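You operate a simulated robot arm through the tools that you are given. There is no shell and no other tool.

The job below is to be done with a simulated robot arm. You get a single attempt, and the scene is never put back.

Task
Pump the latched relief valve to between 6 and 9 bar; an early lift means RESEAT, else PASSED.
Fine: open the trim knob wide, let down to 0.0, shut it again, then unlatch.

The check looks at the end state, three seconds after you hand in, the way a careful person would. Anything else that was tipped, shoved, dropped, spilled or broken makes it a failure.

Robot
A 7-joint arm with a two-finger parallel gripper, fixed in place. Base frame: the origin is on the floor under the middle of its stand, x ahead of it, y to its left, z up; the work surface is at about z = 85. Lengths are in cm, angles in degrees, forces in N, time in s.
With the tool pointing down near the work surface it reaches from about 22 to 74 cm from the base axis. Its first joint turns from -166.0 to 166.0 degrees. Payload 1.57 kg.
The tool frame sits at the grasp point between the pads (the TCP): z along the fingers, y along the line on which they close. The tips reach 3 cm beyond it. The gripper opens to 11 cm. The fingers are 2.4 cm wide and 1.2 cm thick; the gripper's body (4.8 by 11.2 cm) begins 7.8 cm behind the TCP.
Orientation is that of the tool frame in the base frame, as [roll, pitch, yaw] about the fixed x, y, z axes, in that order (R = Rz(yaw) Ry(pitch) Rx(roll)). With the fingers straight down and closing along the base's y, the tool's x points along the base's -x, its y along +y and its z along -z.

Tools
- The arm moves only by the tool servo_tool. Its argument "increments" is a list of rows, each a list of 7 numbers: the turn, a rotation vector about the tool's x, y, z in rad, then the shift along the tool's x, y, z in mm, then the finger opening in mm, from 0 to 110. In form: [[ax, ay, az, dx, dy, dz, hand], ...]. A call has 1 to 20 rows; each row is the pose to reach, as a shift and turn from the pose commanded when the call began, along the tool's axes at that moment. Rows are played at 5 a second. More than 5 cm and 8.6 degrees between two rows, or a gripper value outside its range, and nothing of the call is played. A pose out of reach is approached as far as the arm can. The call stops where the force on the tool passes 40 N (or 10 N more than at its start, if that is more) or the arm is blocked; 0.2 s more then pass. The fingers move at their own pace (about 4.5 cm/s each) and stop on an object; they squeeze with about 43 N. The grip force told is the motor's: it shows also when the fingers shut on nothing. Time passes only in rows, and 0.2 s behind the last, so rows that repeat a pose let the fingers close. The reply holds the time, the measured pose of the TCP, the force on the tool along the base axes, the opening and the grip force, in the units named above and with some noise, with the torque about the TCP (base axes, N m) and any sound that the robot's microphone picked up, and new pictures: "show" is both (left out), scene, wrist or none.
- Cameras (640 x 400 px; columns grow to the right, rows downward): "scene" is fixed at [40.14, -49.97, 159.12]; the picture's right is [0.99, -0.17, 0.00], its down [-0.11, -0.60, -0.79] and it looks along [0.14, 0.78, -0.61] (base axes); focal length 339 px, centre (320, 200). "wrist" rides on the gripper at [7, 1.6, -14.1] in the tool frame; the picture's right is [-0.23, 0.97, 0.00], its down [-0.85, -0.20, -0.48] and it looks along [-0.47, -0.11, 0.88] (tool axes); focal length 222 px, centre (320, 200). There is no depth. A picture from a camera that has moved, and an enlarged one, comes with that camera's place and axes in the base frame and with its lens.
- move_column(by): slides the trunk up (or, below 0, down) by that many cm; the arm rides with it, the base frame stays. It gives what a move gives, with no picture.
- enlarge(camera, box): a new picture of the part [left, top, right, bottom] of that camera's present view, enlarged. It takes no simulated time.
- close_job(): hands the job in; it is judged then, once.

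Nothing tells you positions but the pictures and the camera data. Unless the task says otherwise, let go and move clear before handing in.

The tools are called after "Request:" as name(argument=value, ...) on one line, values as JSON. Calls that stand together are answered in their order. servo_tool: Moves the arm, as the interface text tells. Its arguments: {"type":"object","properties":{"increments":{"type":"array","items":{"type":"array","items":{"type":"number"}}},"show":{"type":"string","enum":["both","scene","wrist","none"]}},"required":["increments"]} The other tools are called the same way: move_column (by) moves the trunk up or down; enlarge (camera, box) takes an enlarged picture of a part of a camera's view; close_job () hands the job in.

At the start:

```text
time: 0.0
position: [36.67, 17.81, 132.85]
tcp_rot: [179.9, 0.0, -180.0]
wrist_force: [-0.2, 0.1, 0.2]
wrist_torque: [0.02, -0.01, 0.02]
opening: 11.01
gripper_force: 0.1
trunk travel left (down, up): [-52.5, 6.5]
```

scene: 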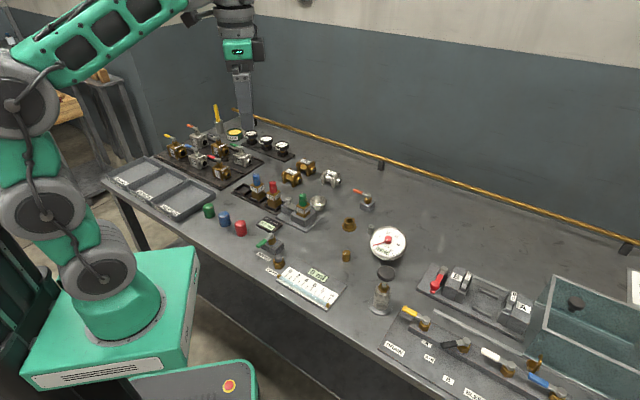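
wrist: 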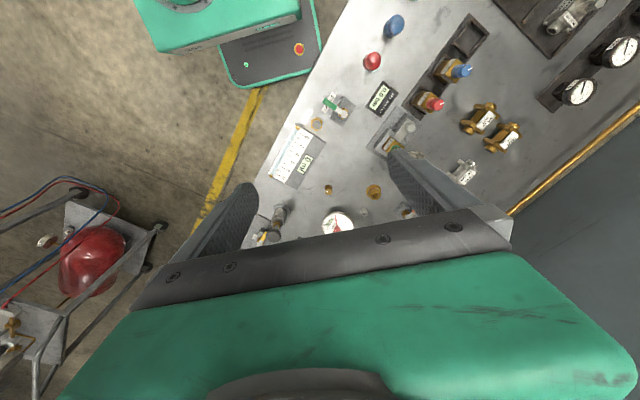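

I see a cluttered bench with valves, gauges, trays and a test rig. First I'll enlarge parts of the scene to identify the relief valve, pump, trim knob, latch and labels.

Request:
enlarge(camera="scene", box=[220, 160, 380, 260])

Request:
enlarge(camera="scene", box=[230, 220, 420, 340])

Request:
enlarge(camera="scene", box=[360, 250, 640, 400])

Request:
enlarge(camera="scene", box=[100, 100, 300, 225])

```text
4.00 times, centred on (300, 210) of scene
camera zoom: at [40.14, -49.97, 159.12], right [0.99, -0.17, 0.0], down [-0.11, -0.6, -0.79], along [0.14, 0.78, -0.61], focal length 1356 px, centre (400, 160)
```

zoom: 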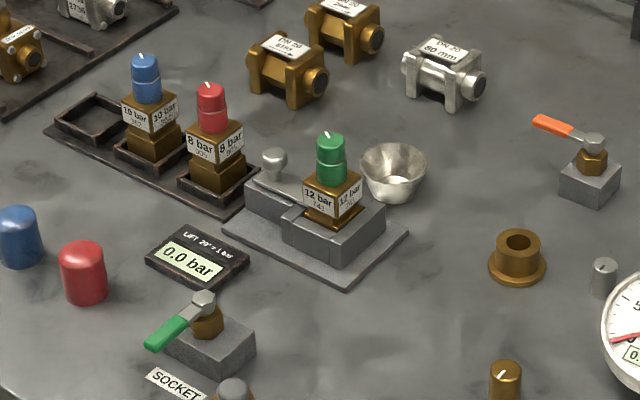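

```text
3.33 times, centred on (325, 280) of scene
camera zoom: at [40.14, -49.97, 159.12], right [0.99, -0.17, 0.0], down [-0.11, -0.6, -0.79], along [0.14, 0.78, -0.61], focal length 1130 px, centre (303, -67)
```

zoom: 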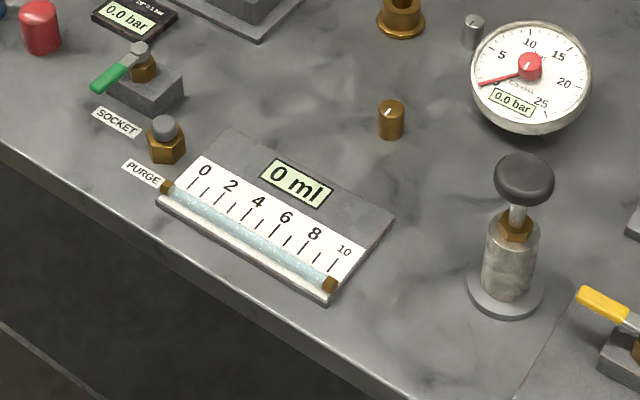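

```text
2.29 times, centred on (500, 325) of scene
camera zoom: at [40.14, -49.97, 159.12], right [0.99, -0.17, 0.0], down [-0.11, -0.6, -0.79], along [0.14, 0.78, -0.61], focal length 775 px, centre (-91, -86)
```

zoom: 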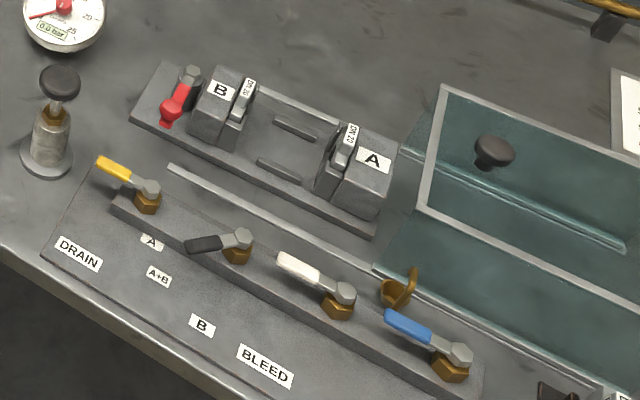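

```text
3.20 times, centred on (200, 162) of scene
camera zoom: at [40.14, -49.97, 159.12], right [0.99, -0.17, 0.0], down [-0.11, -0.6, -0.79], along [0.14, 0.78, -0.61], focal length 1085 px, centre (704, 320)
```

zoom: 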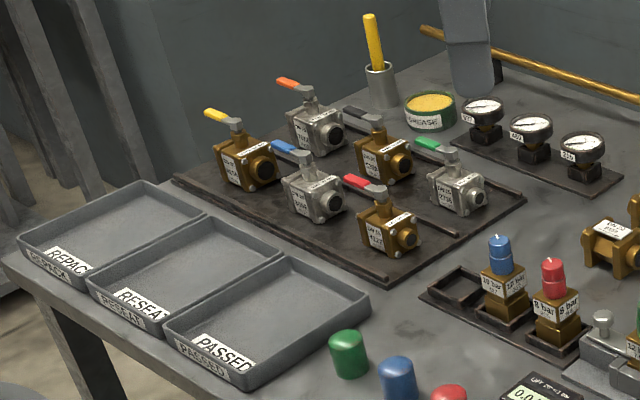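

The relief-valve nest with the green-capped 12 bar valve, a LIFT display, a hand pump, a big gauge, and several small knobs and levers are visible. I'll zoom in more on each.

Request:
enlarge(camera="scene", box=[270, 180, 334, 220])

Request:
enlarge(camera="scene", box=[250, 210, 298, 240])

Request:
enlarge(camera="scene", box=[330, 180, 410, 230])

Request:
enlarge(camera="scene", box=[330, 220, 410, 270])

Request:
enlarge(camera="scene", box=[250, 230, 330, 280])

Request:
enlarge(camera="scene", box=[350, 260, 414, 320])

Request:
enlarge(camera="wrist", box=[250, 60, 450, 250])

```text
10.00 times, centred on (302, 200) of scene
camera zoom: at [40.14, -49.97, 159.12], right [0.99, -0.17, 0.0], down [-0.11, -0.6, -0.79], along [0.14, 0.78, -0.61], focal length 3390 px, centre (500, 200)
```

zoom: 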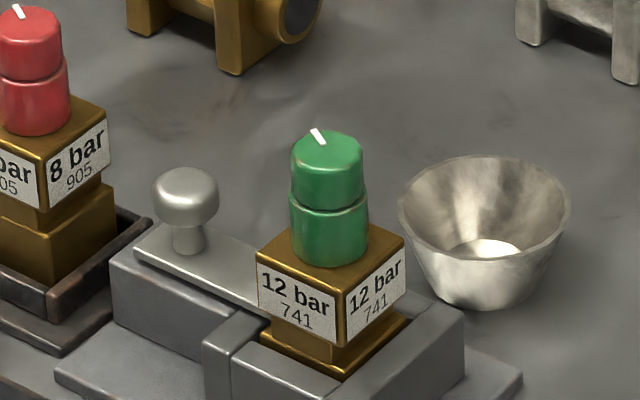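

```text
13.33 times, centred on (274, 225) of scene
camera zoom: at [40.14, -49.97, 159.12], right [0.99, -0.17, 0.0], down [-0.11, -0.6, -0.79], along [0.14, 0.78, -0.61], focal length 4520 px, centre (933, -133)
```

zoom: 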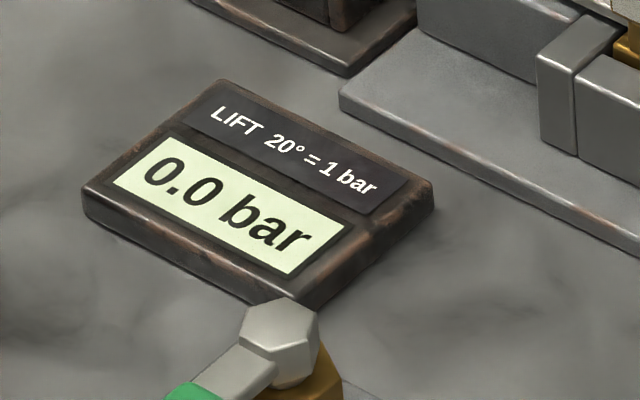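

```text
8.00 times, centred on (370, 205) of scene
camera zoom: at [40.14, -49.97, 159.12], right [0.99, -0.17, 0.0], down [-0.11, -0.6, -0.79], along [0.14, 0.78, -0.61], focal length 2712 px, centre (-80, 160)
```

zoom: 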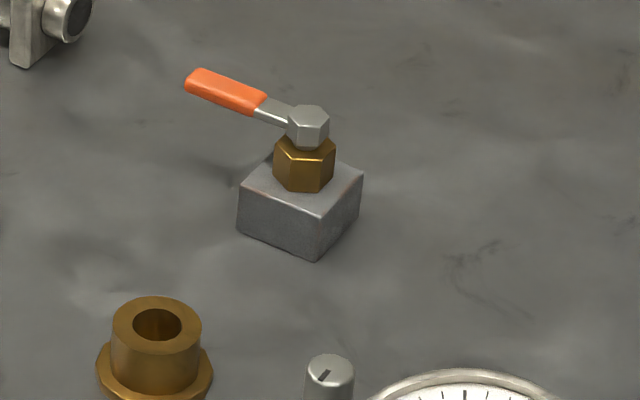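

```text
8.00 times, centred on (370, 245) of scene
camera zoom: at [40.14, -49.97, 159.12], right [0.99, -0.17, 0.0], down [-0.11, -0.6, -0.79], along [0.14, 0.78, -0.61], focal length 2712 px, centre (-80, -160)
```

zoom: 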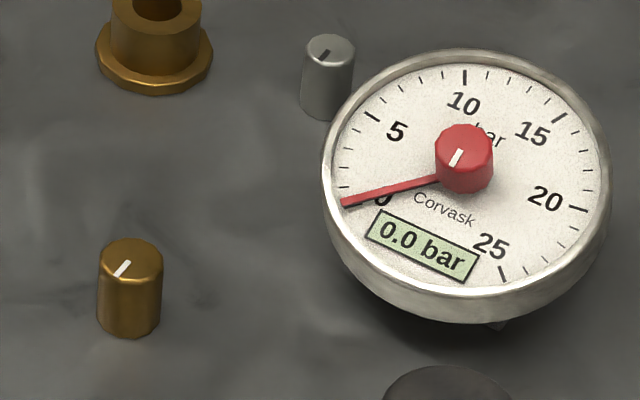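

```text
8.00 times, centred on (290, 255) of scene
camera zoom: at [40.14, -49.97, 159.12], right [0.99, -0.17, 0.0], down [-0.11, -0.6, -0.79], along [0.14, 0.78, -0.61], focal length 2712 px, centre (560, -240)
```

zoom: 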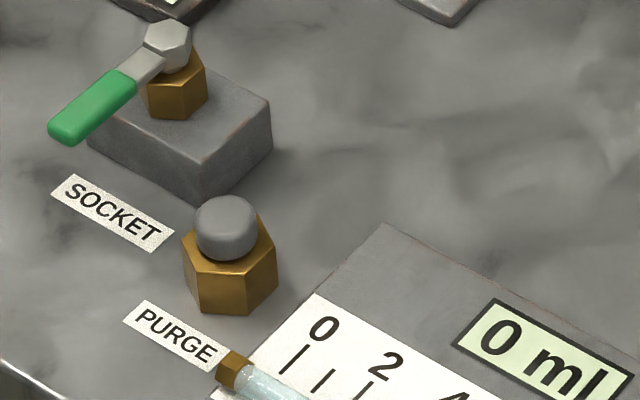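

```text
6.67 times, centred on (382, 290) of scene
camera zoom: at [40.14, -49.97, 159.12], right [0.99, -0.17, 0.0], down [-0.11, -0.6, -0.79], along [0.14, 0.78, -0.61], focal length 2260 px, centre (-93, -400)
```

zoom: 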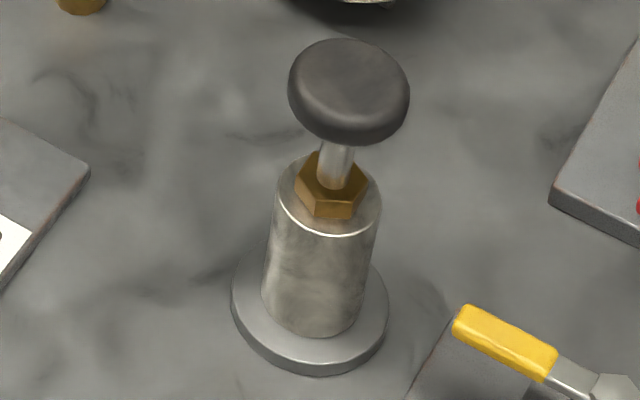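

```text
2.11 times, centred on (350, 155) of wrist
camera zoom: at [29.81, 19.52, 147.1], right [0.23, 0.97, 0.0], down [0.85, -0.2, 0.48], along [0.47, -0.11, -0.88], focal length 468 px, centre (257, 295)
```

zoom: 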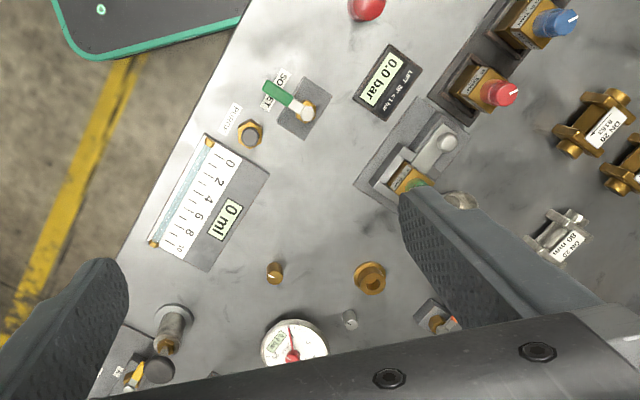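

The nest with the green 12 bar valve is around (48, 34), and the pump is around (64, -2). I'll lower the trunk a bit so the wrist camera can show the knobs and any labels more clearly.

Request:
move_column(by=-12)

Request:
servo_tool(increments=[[0, 0, 0, 0, 0, 0, 0], [0, 0, 0, 0, 0, 0, 0], [0, 0, 0, 0, 0, 0, 0], [0, 0, 0, 0, 0, 0, 0], [0, 0, 0, 0, 0, 0, 0], [0, 0, 0, 0, 0, 0, 0], [0, 0, 0, 0, 0, 0, 0]])

```text
time: 1.5
position: [36.67, 17.85, 120.83]
tcp_rot: [180.0, 0.0, 180.0]
wrist_force: [-0.2, -0.4, 0.1]
wrist_torque: [-0.02, -0.01, -0.01]
opening: 10.99
gripper_force: 0.1
trunk travel left (down, up): [-40.5, 18.5]
```

```text
time: 3.1
position: [36.64, 17.85, 120.93]
tcp_rot: [-180.0, 0.0, 179.9]
wrist_force: [-0.4, -0.2, -0.7]
wrist_torque: [-0.01, -0.01, 0.01]
opening: 0.0
gripper_force: 17.7
trunk travel left (down, up): [-40.5, 18.5]
camera wrist: at [29.81, 19.51, 135.1], right [0.23, 0.97, 0.0], down [0.85, -0.2, 0.48], along [0.47, -0.11, -0.88], focal length 222 px, centre (320, 200)
```

scene: 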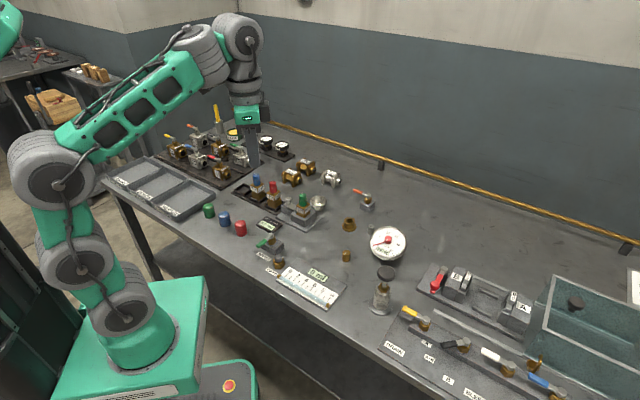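
wrist: 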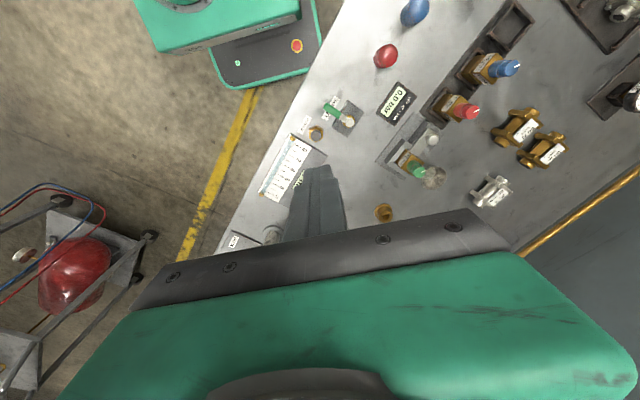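

I'll check the right-hand side (there's a sheet and other fittings there) and the rest of the bench for written instructions and labels before touching anything.

Request:
enlarge(camera="scene", box=[520, 250, 640, 400])

Request:
enlarge(camera="scene", box=[600, 250, 640, 320])

Request:
enlarge(camera="scene", box=[370, 320, 480, 400])

Request:
enlarge(camera="scene", box=[410, 255, 550, 340])

```text
2.67 times, centred on (580, 325) of scene
camera zoom: at [40.14, -49.97, 159.12], right [0.99, -0.17, 0.0], down [-0.11, -0.6, -0.79], along [0.14, 0.78, -0.61], focal length 904 px, centre (-373, -133)
```

zoom: 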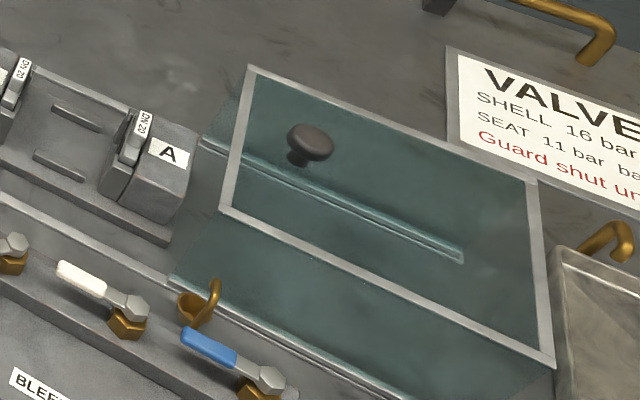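

```text
5.71 times, centred on (620, 285) of scene
camera zoom: at [40.14, -49.97, 159.12], right [0.99, -0.17, 0.0], down [-0.11, -0.6, -0.79], along [0.14, 0.78, -0.61], focal length 1937 px, centre (-1394, -286)
```

zoom: 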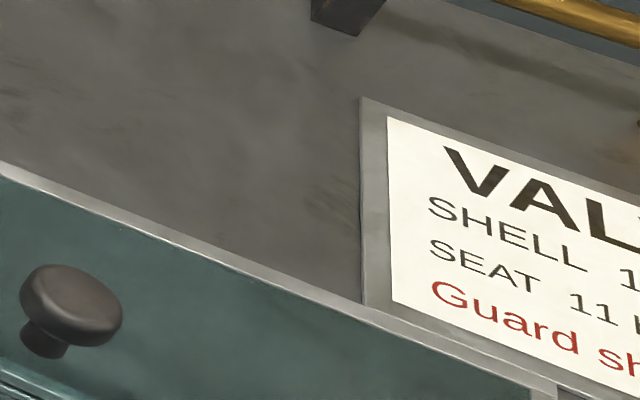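

```text
5.00 times, centred on (425, 360) of scene
camera zoom: at [40.14, -49.97, 159.12], right [0.99, -0.17, 0.0], down [-0.11, -0.6, -0.79], along [0.14, 0.78, -0.61], focal length 1695 px, centre (-205, -600)
```

zoom: 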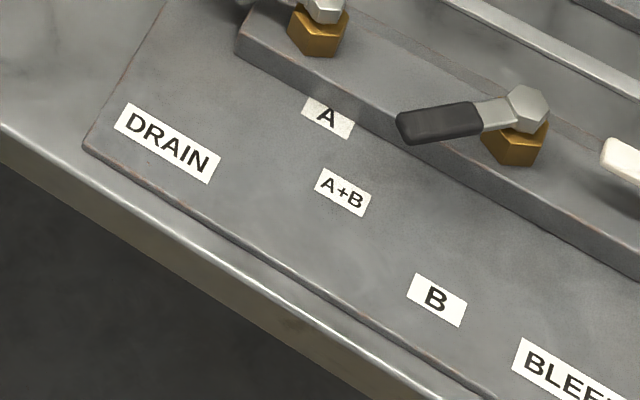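

```text
4.57 times, centred on (480, 298) of scene
camera zoom: at [40.14, -49.97, 159.12], right [0.99, -0.17, 0.0], down [-0.11, -0.6, -0.79], along [0.14, 0.78, -0.61], focal length 1550 px, centre (-411, -246)
```

zoom: 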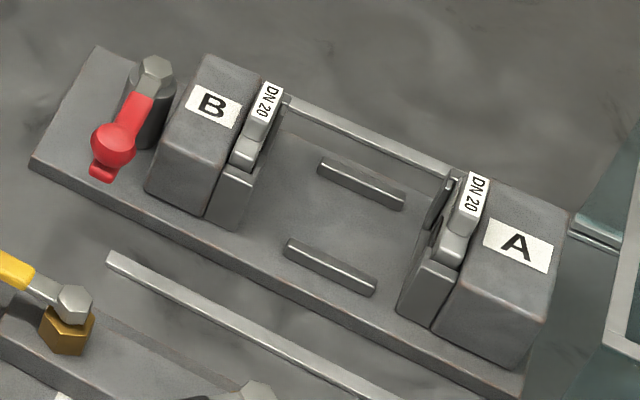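

The right half is a separate valve-test rig; the relief station lies in the middle. I'll move the hand over the middle of the bench to view the knobs, gauge, pump and orange lever more closely with the wrist camera.

Request:
servo_tool(increments=[[0, 0, 0, -40, 0, 0, 0], [0, 0, 0, -80, -10, 0, 0], [0, 0, 0, -120, -30, 0, 0], [0, 0, 0, -160, -50, 0, 0], [0, 0, 0, -190, -70, 0, 0]])

```text
time: 4.3
position: [55.16, 10.66, 120.23]
tcp_rot: [-179.9, 0.1, -180.0]
wrist_force: [-0.7, -0.3, -0.2]
wrist_torque: [0.0, -0.02, -0.01]
opening: 0.02
gripper_force: 21.3
out of reach, approached as far as the arm can: row 5
trunk travel left (down, up): [-40.5, 18.5]
camera wrist: at [48.34, 12.38, 134.56], right [0.23, 0.97, 0.0], down [0.85, -0.2, 0.48], along [0.47, -0.11, -0.88], focal length 222 px, centre (320, 200)
```

scene: 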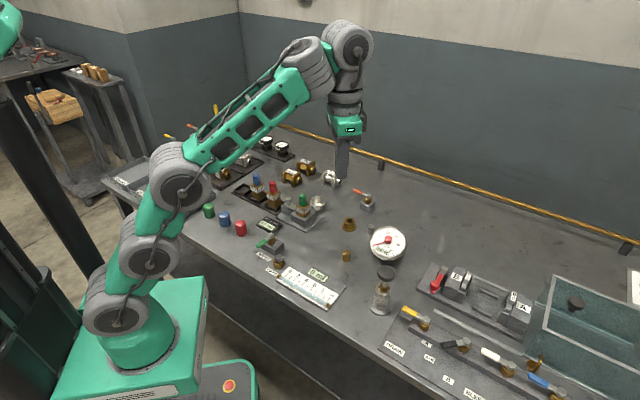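
wrist: 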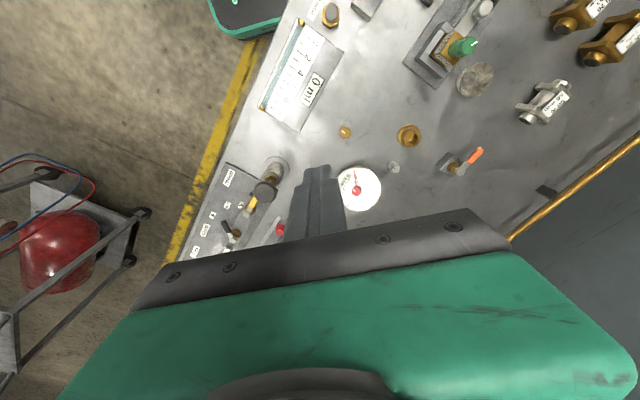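

Now I can see the knobs, gauge and pump from above; zooming in on these.

Request:
enlarge(camera="wrist", box=[320, 110, 420, 172])

Request:
enlarge(camera="wrist", box=[400, 130, 500, 192])

Request:
enlarge(camera="wrist", box=[330, 155, 430, 217])

Request:
enlarge(camera="wrist", box=[230, 140, 320, 200])

Request:
enlarge(camera="wrist", box=[390, 0, 520, 100])

```text
6.40 times, centred on (370, 141) of wrist
camera zoom: at [48.34, 12.38, 134.56], right [0.23, 0.97, 0.0], down [0.85, -0.2, 0.48], along [0.47, -0.11, -0.88], focal length 1422 px, centre (0, 578)
```

zoom: 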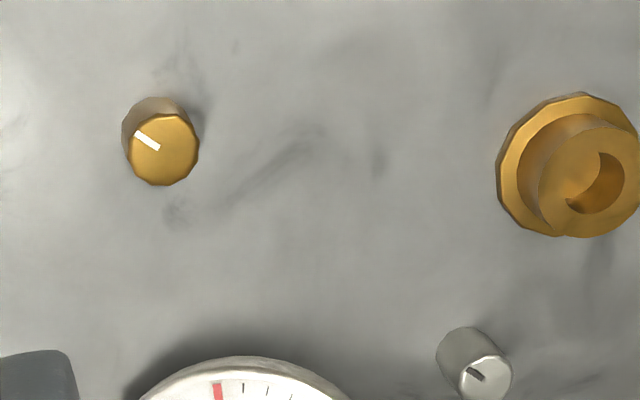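

```text
6.40 times, centred on (450, 161) of wrist
camera zoom: at [48.34, 12.38, 134.56], right [0.23, 0.97, 0.0], down [0.85, -0.2, 0.48], along [0.47, -0.11, -0.88], focal length 1422 px, centre (-512, 450)
```

zoom: 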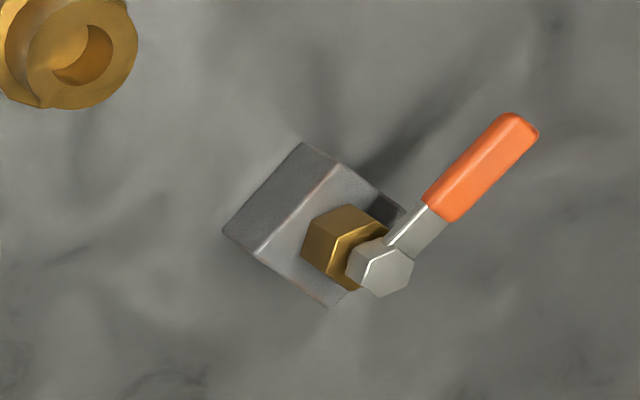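

```text
6.40 times, centred on (380, 186) of wrist
camera zoom: at [48.34, 12.38, 134.56], right [0.23, 0.97, 0.0], down [0.85, -0.2, 0.48], along [0.47, -0.11, -0.88], focal length 1422 px, centre (-64, 290)
```

zoom: 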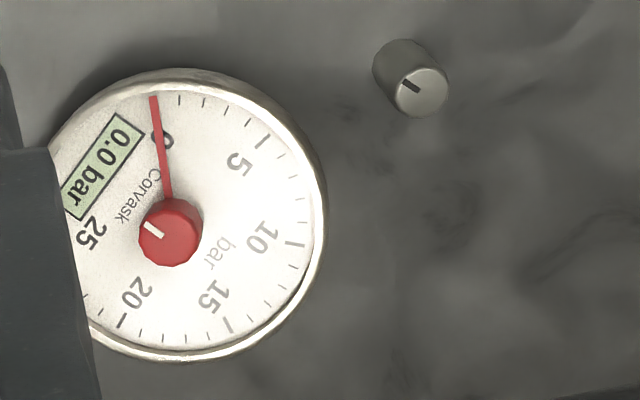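

```text
6.67 times, centred on (275, 170) of wrist
camera zoom: at [48.34, 12.38, 134.56], right [0.23, 0.97, 0.0], down [0.85, -0.2, 0.48], along [0.47, -0.11, -0.88], focal length 1481 px, centre (620, 400)
```

zoom: 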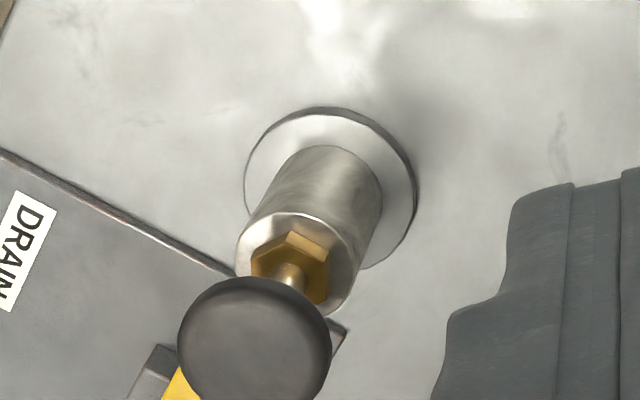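

```text
4.00 times, centred on (455, 50) of wrist
camera zoom: at [48.34, 12.38, 134.56], right [0.23, 0.97, 0.0], down [0.85, -0.2, 0.48], along [0.47, -0.11, -0.88], focal length 888 px, centre (-220, 800)
```

zoom: 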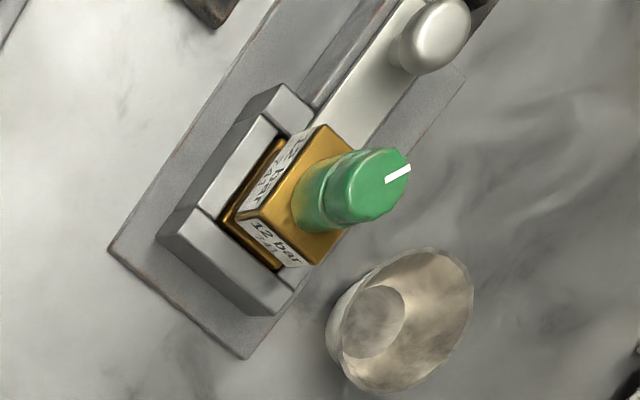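

The pump knob triangulates to about (64, -1.6) with its top near z = 99. There are two candidates for the trim knob: a brass one at (58.9, 15) and a grey one at (69, 24.4). Next I lower the trunk and move above the pump with the fingers open.

Request:
move_column(by=-14)

Request:
servo_tool(increments=[[0, 0, 0, 0, 0, 0, 20], [0, 0, 0, -20, -30, 0, 40], [0, 0, 0, -40, -60, 0, 60], [0, 0, 0, -60, -90, 0, 70], [0, 0, 0, -80, -115, 0, 80], [0, 0, 0, -86, -122, 0, 80]])

```text
time: 6.0
position: [55.2, 10.78, 106.22]
tcp_rot: [180.0, 0.0, 180.0]
wrist_force: [0.5, 0.9, -0.6]
wrist_torque: [0.03, -0.01, 0.02]
opening: 0.02
gripper_force: 21.6
trunk travel left (down, up): [-26.5, 32.5]
```

```text
time: 6.7
position: [57.21, 7.0, 105.45]
tcp_rot: [179.8, 0.6, 179.4]
wrist_force: [8.3, 2.1, -11.1]
wrist_torque: [-0.57, 0.46, -0.28]
opening: 5.7
gripper_force: 0.0
out of reach, approached as far as the arm can: row 2, 3
trunk travel left (down, up): [-26.5, 32.5]
stopped in row 3: the force on the tool passed its limit at 72 N (the readings are from after the stop); the commanded pose is now the measured one
camera wrist: at [50.29, 8.75, 119.68], right [0.24, 0.97, 0.0], down [0.85, -0.21, 0.49], along [0.47, -0.11, -0.87], focal length 222 px, centre (320, 200)
```

scene: 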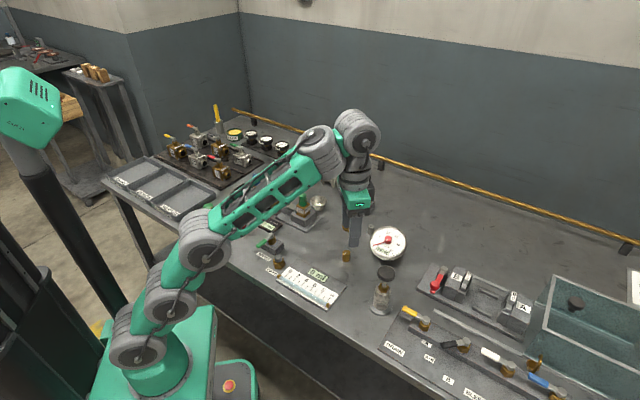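
wrist: 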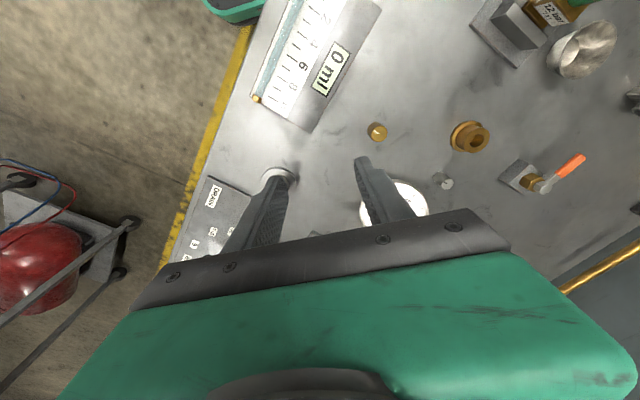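

The arm stopped because this stretch is out of reach with the trunk this low (no object contact visible). I'll raise the trunk and instead lower the tool with the arm, which should give more reach.

Request:
move_column(by=22)

Request:
servo_tool(increments=[[0, 0, 0, 20, 0, 0, 80], [0, 0, 0, 20, 0, 40, 80], [0, 0, 0, 20, 0, 80, 80], [0, 0, 0, 20, 0, 120, 80], [0, 0, 0, 20, 0, 160, 80], [0, 0, 0, 20, 0, 200, 80]])

```text
time: 9.0
position: [57.27, 6.92, 127.49]
tcp_rot: [179.9, 0.4, 179.4]
wrist_force: [9.5, 9.6, -17.6]
wrist_torque: [-1.67, 0.33, -0.8]
opening: 6.02
gripper_force: 0.0
trunk travel left (down, up): [-48.5, 10.5]
```

```text
time: 10.4
position: [55.38, 7.16, 107.39]
tcp_rot: [179.9, 0.4, 179.4]
wrist_force: [-0.4, 0.0, 0.2]
wrist_torque: [-0.02, 0.02, 0.02]
opening: 8.03
gripper_force: 0.0
trunk travel left (down, up): [-48.5, 10.5]
camera wrist: at [48.46, 8.81, 121.59], right [0.24, 0.97, 0.0], down [0.85, -0.21, 0.48], along [0.47, -0.11, -0.87], focal length 222 px, centre (320, 200)
```

scene: 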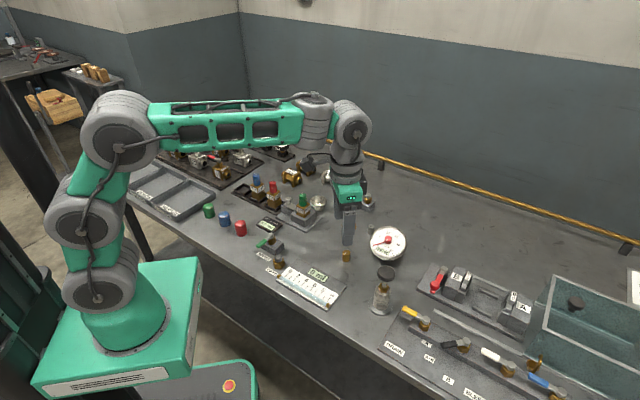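
wrist: 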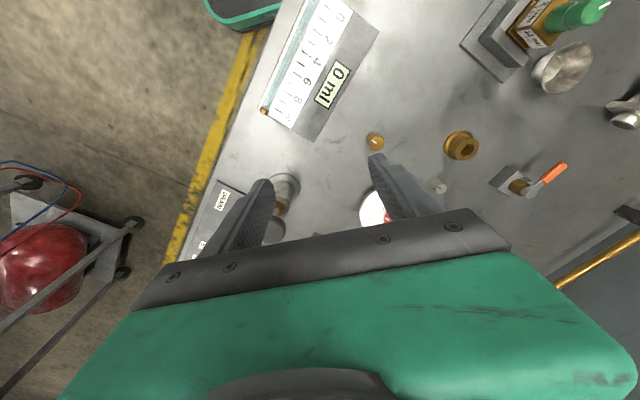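

Forces are back to zero and reach is better. Moving above the pump now.

Request:
servo_tool(increments=[[0, 0, 0, -20, -20, 0, 80], [0, 0, 0, -40, -40, 0, 80], [0, 0, 0, -60, -60, 0, 80], [0, 0, 0, -86, -88, 0, 80], [0, 0, 0, -86, -88, 0, 80]])

```text
time: 11.6
position: [63.8, -1.87, 107.46]
tcp_rot: [179.9, 0.5, 179.4]
wrist_force: [-0.4, 0.5, 0.2]
wrist_torque: [0.02, 0.01, 0.03]
opening: 7.99
gripper_force: 0.0
trunk travel left (down, up): [-48.5, 10.5]
camera wrist: at [56.93, -0.16, 121.64], right [0.24, 0.97, 0.0], down [0.85, -0.21, 0.48], along [0.47, -0.11, -0.88], focal length 222 px, centre (320, 200)
```

scene: 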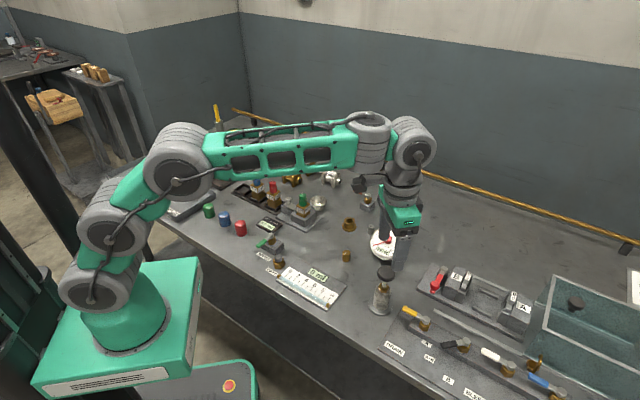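
wrist: 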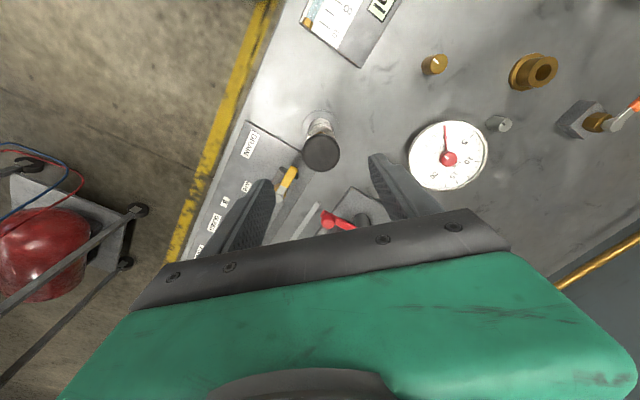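

The pump knob is centred between the open fingers, at about (63.7, -1.6). I'll descend so the pads straddle the knob and then close on it gently.

Request:
servo_tool(increments=[[0, 0, 0, 1, 3, 30, 80], [0, 0, 0, 1, 3, 60, 80], [0, 0, 0, 1, 3, 80, 80], [0, 0, 0, 1, 3, 80, 60], [0, 0, 0, 1, 3, 80, 35], [0, 0, 0, 1, 3, 80, 35], [0, 0, 0, 1, 3, 80, 35]])

```text
time: 13.2
position: [63.82, -1.7, 99.53]
tcp_rot: [179.8, 0.4, 179.3]
wrist_force: [-0.2, -11.4, -1.0]
wrist_torque: [-0.3, -0.09, -0.09]
opening: 4.09
gripper_force: 25.7
trunk travel left (down, up): [-48.5, 10.5]
camera wrist: at [56.9, -0.02, 113.72], right [0.24, 0.97, 0.0], down [0.85, -0.21, 0.48], along [0.47, -0.11, -0.88], focal length 222 px, centre (320, 200)
```

scene: 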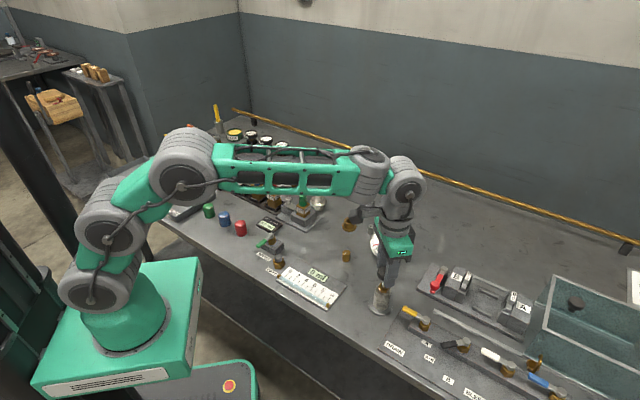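
wrist: 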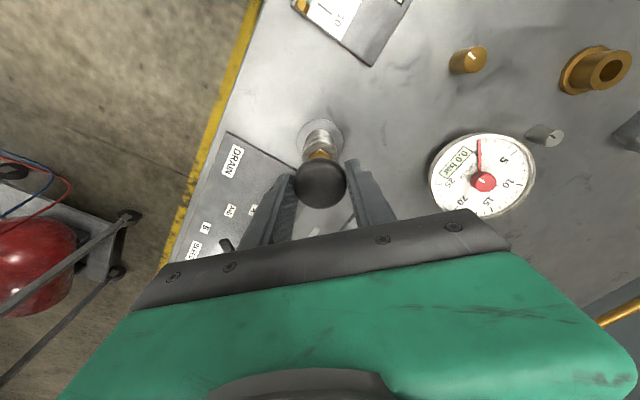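

The knob is gripped (opening 4.1) and the gauge is readable at 0.0 in the wrist view. Now a slow downward stroke in small steps to learn the stroke's resistance.

Request:
servo_tool(increments=[[0, 0, 0, 0, -1.5, 0, 35], [0, 0, 0, 0, -1.5, 3, 35], [0, 0, 0, 0, -1.5, 6, 35]], show="wrist")

```text
time: 14.0
position: [63.84, -1.8, 99.02]
tcp_rot: [179.9, 0.5, 179.5]
wrist_force: [1.3, -7.0, 2.7]
wrist_torque: [-0.13, 0.5, -0.09]
opening: 4.05
gripper_force: 44.5
trunk travel left (down, up): [-48.5, 10.5]
camera wrist: at [56.88, -0.04, 113.14], right [0.24, 0.97, 0.0], down [0.85, -0.21, 0.48], along [0.47, -0.11, -0.88], focal length 222 px, centre (320, 200)
```

wrist: 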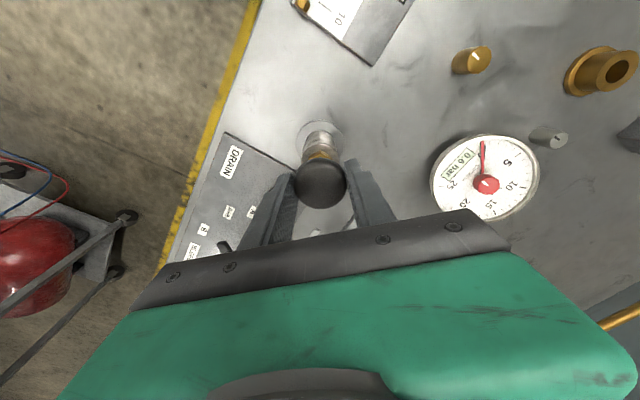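

Request:
enlarge(camera="wrist", box=[425, 125, 545, 225])

Request:
enlarge(camera="scene", box=[240, 180, 340, 242])

```text
4.00 times, centred on (485, 175) of wrist
camera zoom: at [56.88, -0.04, 113.14], right [0.24, 0.97, 0.0], down [0.85, -0.21, 0.48], along [0.47, -0.11, -0.88], focal length 888 px, centre (-340, 300)
```

zoom: 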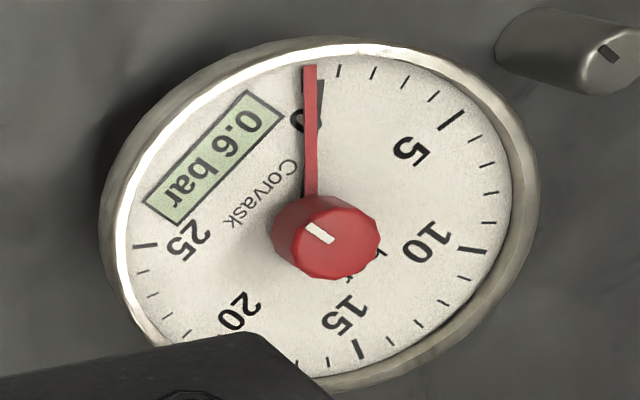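

```text
6.40 times, centred on (290, 211) of scene
camera zoom: at [40.14, -49.97, 159.12], right [0.99, -0.17, 0.0], down [-0.11, -0.6, -0.79], along [0.14, 0.78, -0.61], focal length 2170 px, centre (512, 130)
```

zoom: 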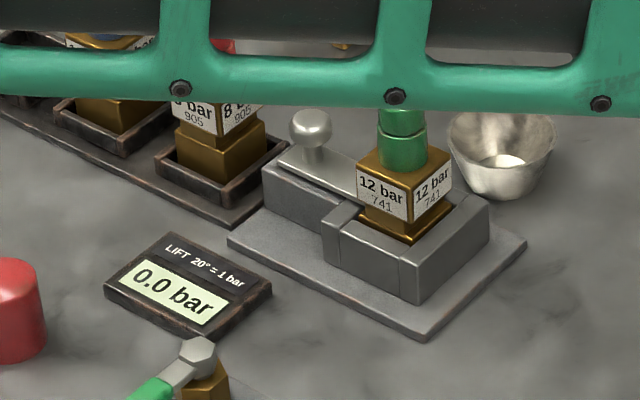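

The gauge rose to 0.6 bar after about 5 mm of stroke, and LIFT still reads 0.0. Continuing the stroke down.

Request:
servo_tool(increments=[[0, 0, 0, 0, -1, 4, 35], [0, 0, 0, 0, -1, 8, 35], [0, 0, 0, 0, -1, 12, 35]], show="wrist")

Request:
enlarge(camera="wrist", box=[425, 125, 545, 225])

```text
time: 14.8
position: [63.86, -1.71, 97.79]
tcp_rot: [179.9, 0.4, 179.5]
wrist_force: [-2.3, -1.6, 5.9]
wrist_torque: [0.05, 0.09, 0.12]
opening: 4.04
gripper_force: 44.4
trunk travel left (down, up): [-48.5, 10.5]
camera wrist: at [56.87, -0.04, 111.94], right [0.24, 0.97, 0.0], down [0.85, -0.21, 0.48], along [0.47, -0.11, -0.87], focal length 222 px, centre (320, 200)
```

wrist: 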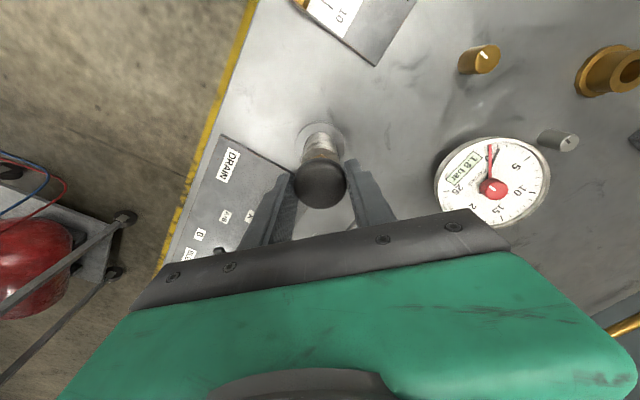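

```text
4.00 times, centred on (485, 175) of wrist
camera zoom: at [56.87, -0.04, 111.94], right [0.24, 0.97, 0.0], down [0.85, -0.21, 0.48], along [0.47, -0.11, -0.87], focal length 888 px, centre (-340, 300)
```

zoom: 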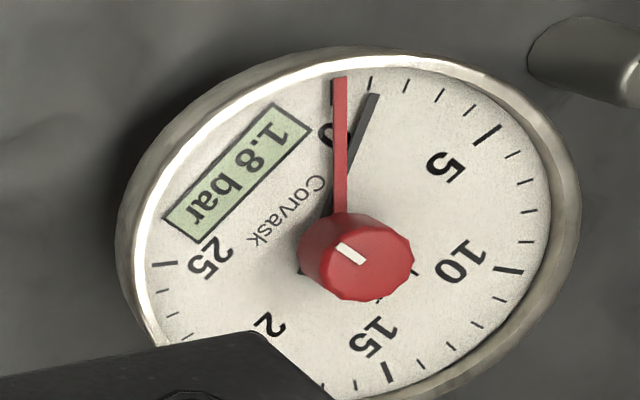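

1.8 bar now; the black needle is the live pointer and the red one only a marker. Continuing to the bottom of the stroke with care.

Request:
servo_tool(increments=[[0, 0, 0, 0, 0, 3, 35], [0, 0, 0, 0, 0, 6, 35], [0, 0, 0, 0, 0, 9, 35]], show="wrist")

Request:
enlarge(camera="wrist", box=[425, 125, 545, 225])

Request:
enlarge(camera="wrist", box=[270, 110, 380, 220])

```text
time: 15.6
position: [63.73, -1.72, 96.96]
tcp_rot: [179.9, 0.3, 179.5]
wrist_force: [-3.8, 2.6, 8.0]
wrist_torque: [0.12, -0.16, 0.08]
opening: 4.03
gripper_force: 44.9
trunk travel left (down, up): [-48.5, 10.5]
camera wrist: at [56.87, -0.03, 111.07], right [0.24, 0.97, 0.0], down [0.85, -0.21, 0.48], along [0.47, -0.11, -0.87], focal length 222 px, centre (320, 200)
```

wrist: 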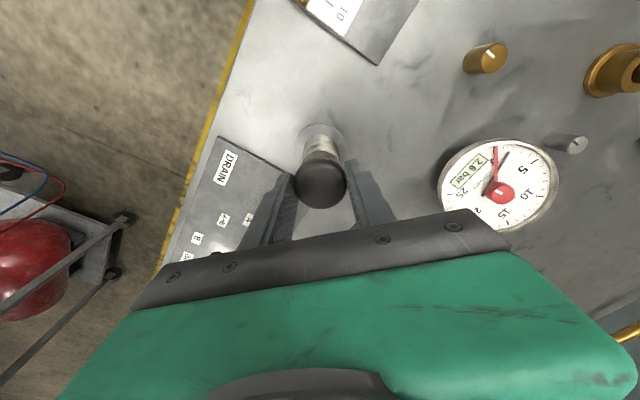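

```text
4.00 times, centred on (485, 175) of wrist
camera zoom: at [56.87, -0.03, 111.07], right [0.24, 0.97, 0.0], down [0.85, -0.21, 0.48], along [0.47, -0.11, -0.87], focal length 888 px, centre (-340, 300)
```

zoom: 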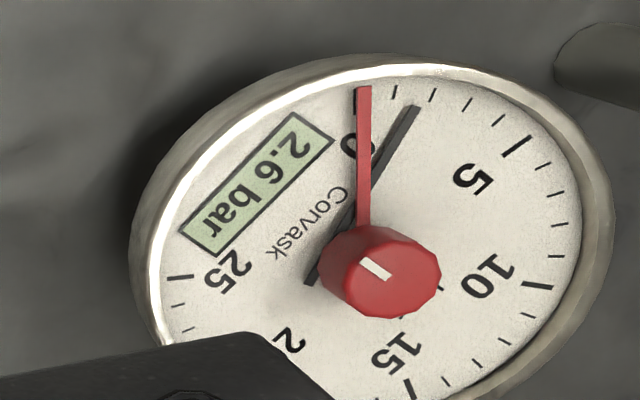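

```text
3.64 times, centred on (325, 165) of wrist
camera zoom: at [56.87, -0.03, 111.07], right [0.24, 0.97, 0.0], down [0.85, -0.21, 0.48], along [0.47, -0.11, -0.87], focal length 808 px, centre (302, 327)
```

zoom: 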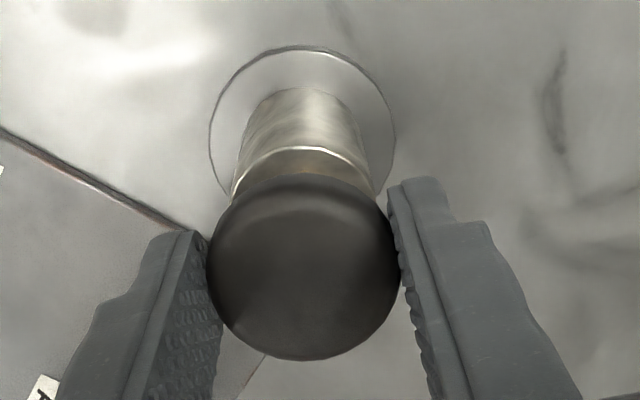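

2.6 bar, force still small. A few more millimetres to find the end of the stroke.

Request:
servo_tool(increments=[[0, 0, 0, 0, 0, 3, 35], [0, 0, 0, 0, 0, 6, 35]], show="wrist")

Request:
enlarge(camera="wrist", box=[425, 125, 545, 225])

Request:
enlarge(camera="scene", box=[240, 180, 340, 242])

Request:
enlarge(camera="scene", box=[350, 230, 430, 320])

```text
time: 16.2
position: [63.8, -1.78, 96.46]
tcp_rot: [-179.9, 0.6, 179.5]
wrist_force: [-3.3, 3.6, 16.4]
wrist_torque: [0.13, 0.8, 0.08]
opening: 4.05
gripper_force: 44.7
trunk travel left (down, up): [-48.5, 10.5]
camera wrist: at [56.83, -0.03, 110.63], right [0.24, 0.97, 0.0], down [0.85, -0.21, 0.49], along [0.47, -0.11, -0.87], focal length 222 px, centre (320, 200)
```

wrist: 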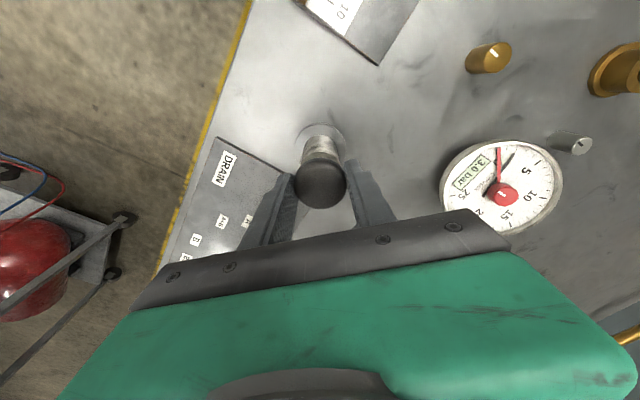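

```text
4.00 times, centred on (485, 175) of wrist
camera zoom: at [56.83, -0.03, 110.63], right [0.24, 0.97, 0.0], down [0.85, -0.21, 0.49], along [0.47, -0.11, -0.87], focal length 888 px, centre (-340, 300)
```

zoom: 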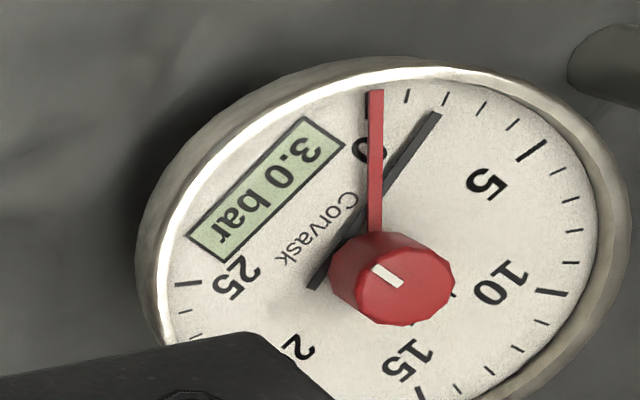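

```text
6.40 times, centred on (290, 211) of scene
camera zoom: at [40.14, -49.97, 159.12], right [0.99, -0.17, 0.0], down [-0.11, -0.6, -0.79], along [0.14, 0.78, -0.61], focal length 2170 px, centre (512, 130)
```

zoom: 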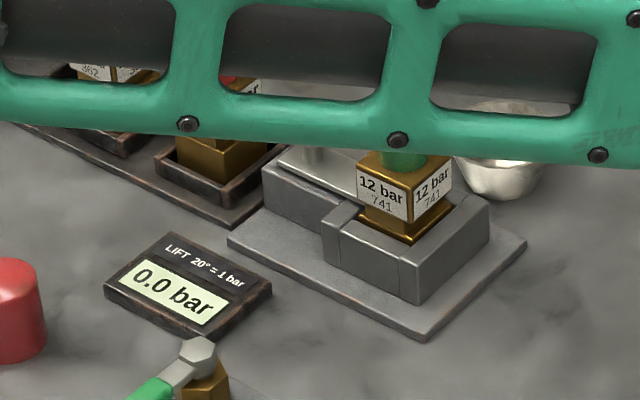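

```text
4.44 times, centred on (390, 275) of scene
camera zoom: at [40.14, -49.97, 159.12], right [0.99, -0.17, 0.0], down [-0.11, -0.6, -0.79], along [0.14, 0.78, -0.61], focal length 1507 px, centre (9, -133)
```

zoom: 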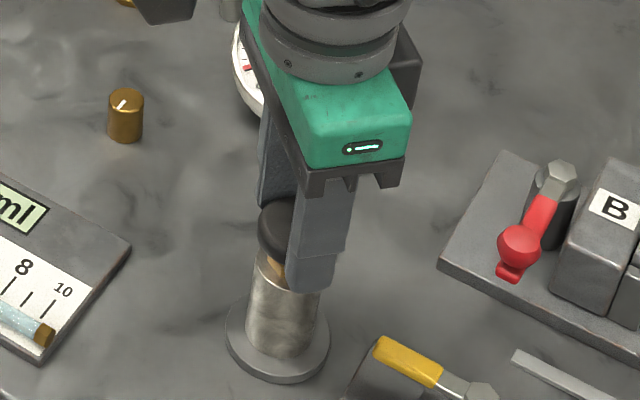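

3.0 bar at the bottom of the ~3 cm stroke. Now I pull the plunger back up, staying gripped, and check that the pressure holds.

Request:
servo_tool(increments=[[0, 0, 0, 0, 0, -5, 35], [0, 0, 0, 0, 0, -11, 35], [0, 0, 0, 0, 0, -17, 35], [0, 0, 0, 0, 0, -23, 35], [0, 0, 0, 0, 0, -29, 35], [0, 0, 0, 0, 0, -32, 35]], show="wrist")

Request:
enlarge(camera="wrist", box=[425, 125, 545, 225])

Request:
enlarge(camera="wrist", box=[270, 110, 380, 220])

```text
time: 17.6
position: [63.79, -1.79, 99.38]
tcp_rot: [-180.0, 0.3, 179.4]
wrist_force: [1.3, 6.3, 0.9]
wrist_torque: [0.13, -0.03, -0.05]
opening: 4.01
gripper_force: 44.9
trunk travel left (down, up): [-48.5, 10.5]
camera wrist: at [56.92, -0.03, 113.58], right [0.24, 0.97, 0.0], down [0.85, -0.21, 0.48], along [0.47, -0.11, -0.88], focal length 222 px, centre (320, 200)
```

wrist: 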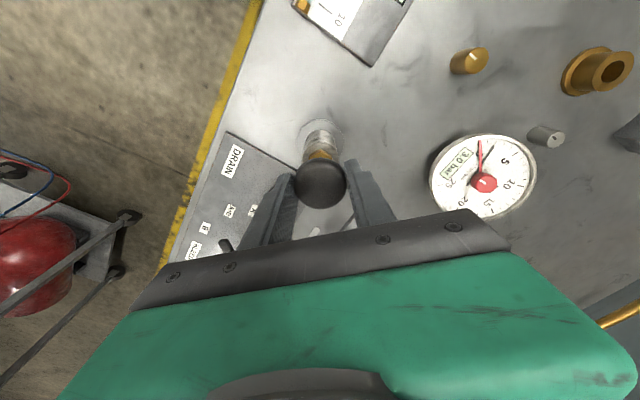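

```text
4.00 times, centred on (485, 175) of wrist
camera zoom: at [56.92, -0.03, 113.58], right [0.24, 0.97, 0.0], down [0.85, -0.21, 0.48], along [0.47, -0.11, -0.88], focal length 888 px, centre (-340, 300)
```

zoom: 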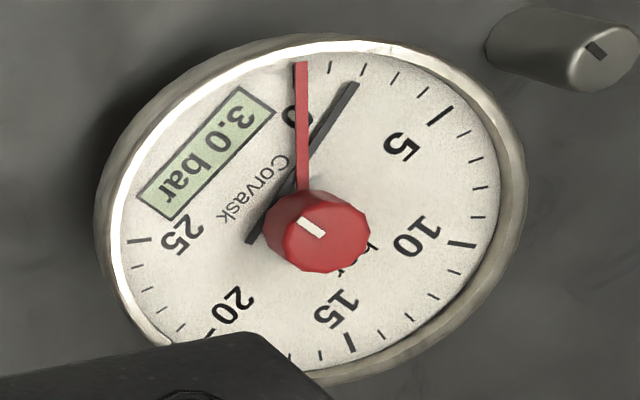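

```text
3.64 times, centred on (325, 165) of wrist
camera zoom: at [56.92, -0.03, 113.58], right [0.24, 0.97, 0.0], down [0.85, -0.21, 0.48], along [0.47, -0.11, -0.88], focal length 808 px, centre (302, 327)
```

zoom: 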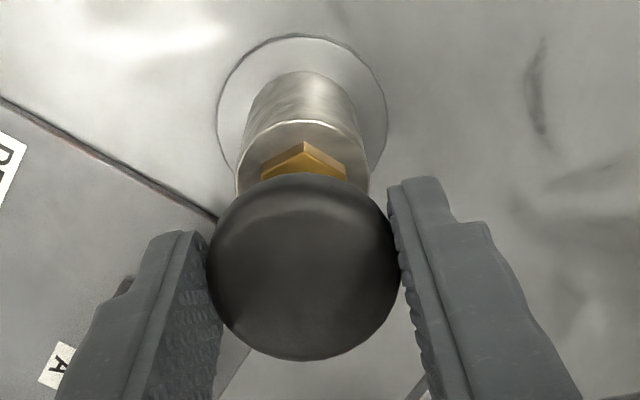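

The pressure holds at 3.0 bar with the plunger up. Second stroke, in stages, listening for a lift.

Request:
servo_tool(increments=[[0, 0, 0, 0, -0.5, 5, 35], [0, 0, 0, 0, -0.5, 10, 35], [0, 0, 0, 0, -0.5, 15, 35]])

Request:
enlarge(camera="wrist", box=[425, 125, 545, 225])

Request:
enlarge(camera="scene", box=[240, 180, 340, 242])

```text
time: 18.4
position: [63.88, -1.81, 98.03]
tcp_rot: [-180.0, 0.4, 179.5]
wrist_force: [-0.6, 8.1, 4.9]
wrist_torque: [0.21, 0.78, 0.11]
opening: 4.03
gripper_force: 44.6
trunk travel left (down, up): [-48.5, 10.5]
camera wrist: at [56.89, -0.03, 112.14], right [0.24, 0.97, 0.0], down [0.85, -0.21, 0.48], along [0.47, -0.11, -0.88], focal length 222 px, centre (320, 200)
```

scene: 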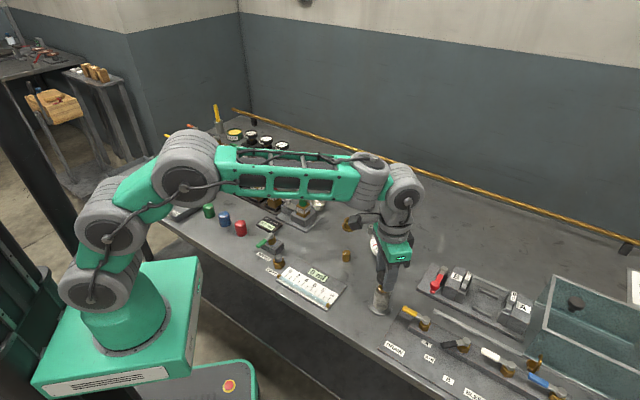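
wrist: 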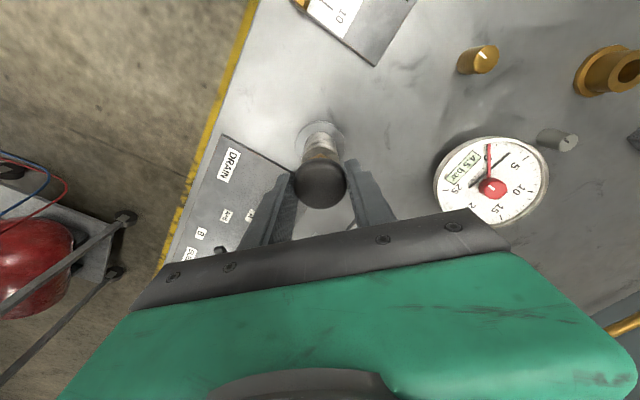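

```text
4.00 times, centred on (485, 175) of wrist
camera zoom: at [56.89, -0.03, 112.14], right [0.24, 0.97, 0.0], down [0.85, -0.21, 0.48], along [0.47, -0.11, -0.88], focal length 888 px, centre (-340, 300)
```

zoom: 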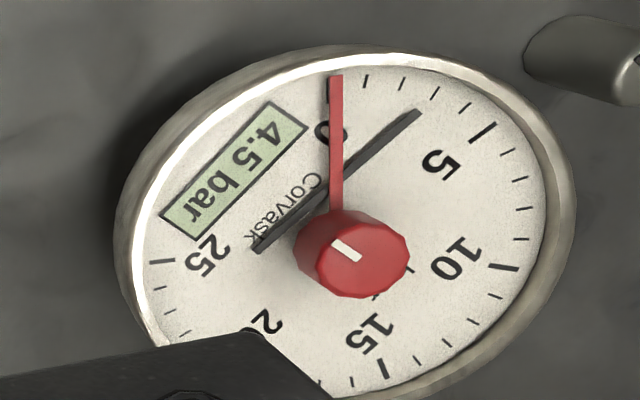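

```text
6.40 times, centred on (290, 211) of scene
camera zoom: at [40.14, -49.97, 159.12], right [0.99, -0.17, 0.0], down [-0.11, -0.6, -0.79], along [0.14, 0.78, -0.61], focal length 2170 px, centre (512, 130)
```

zoom: 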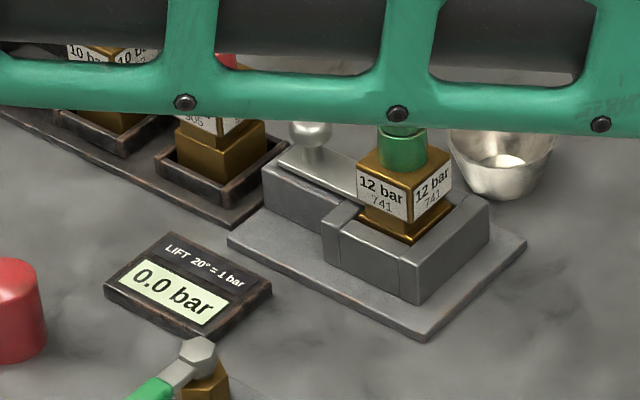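

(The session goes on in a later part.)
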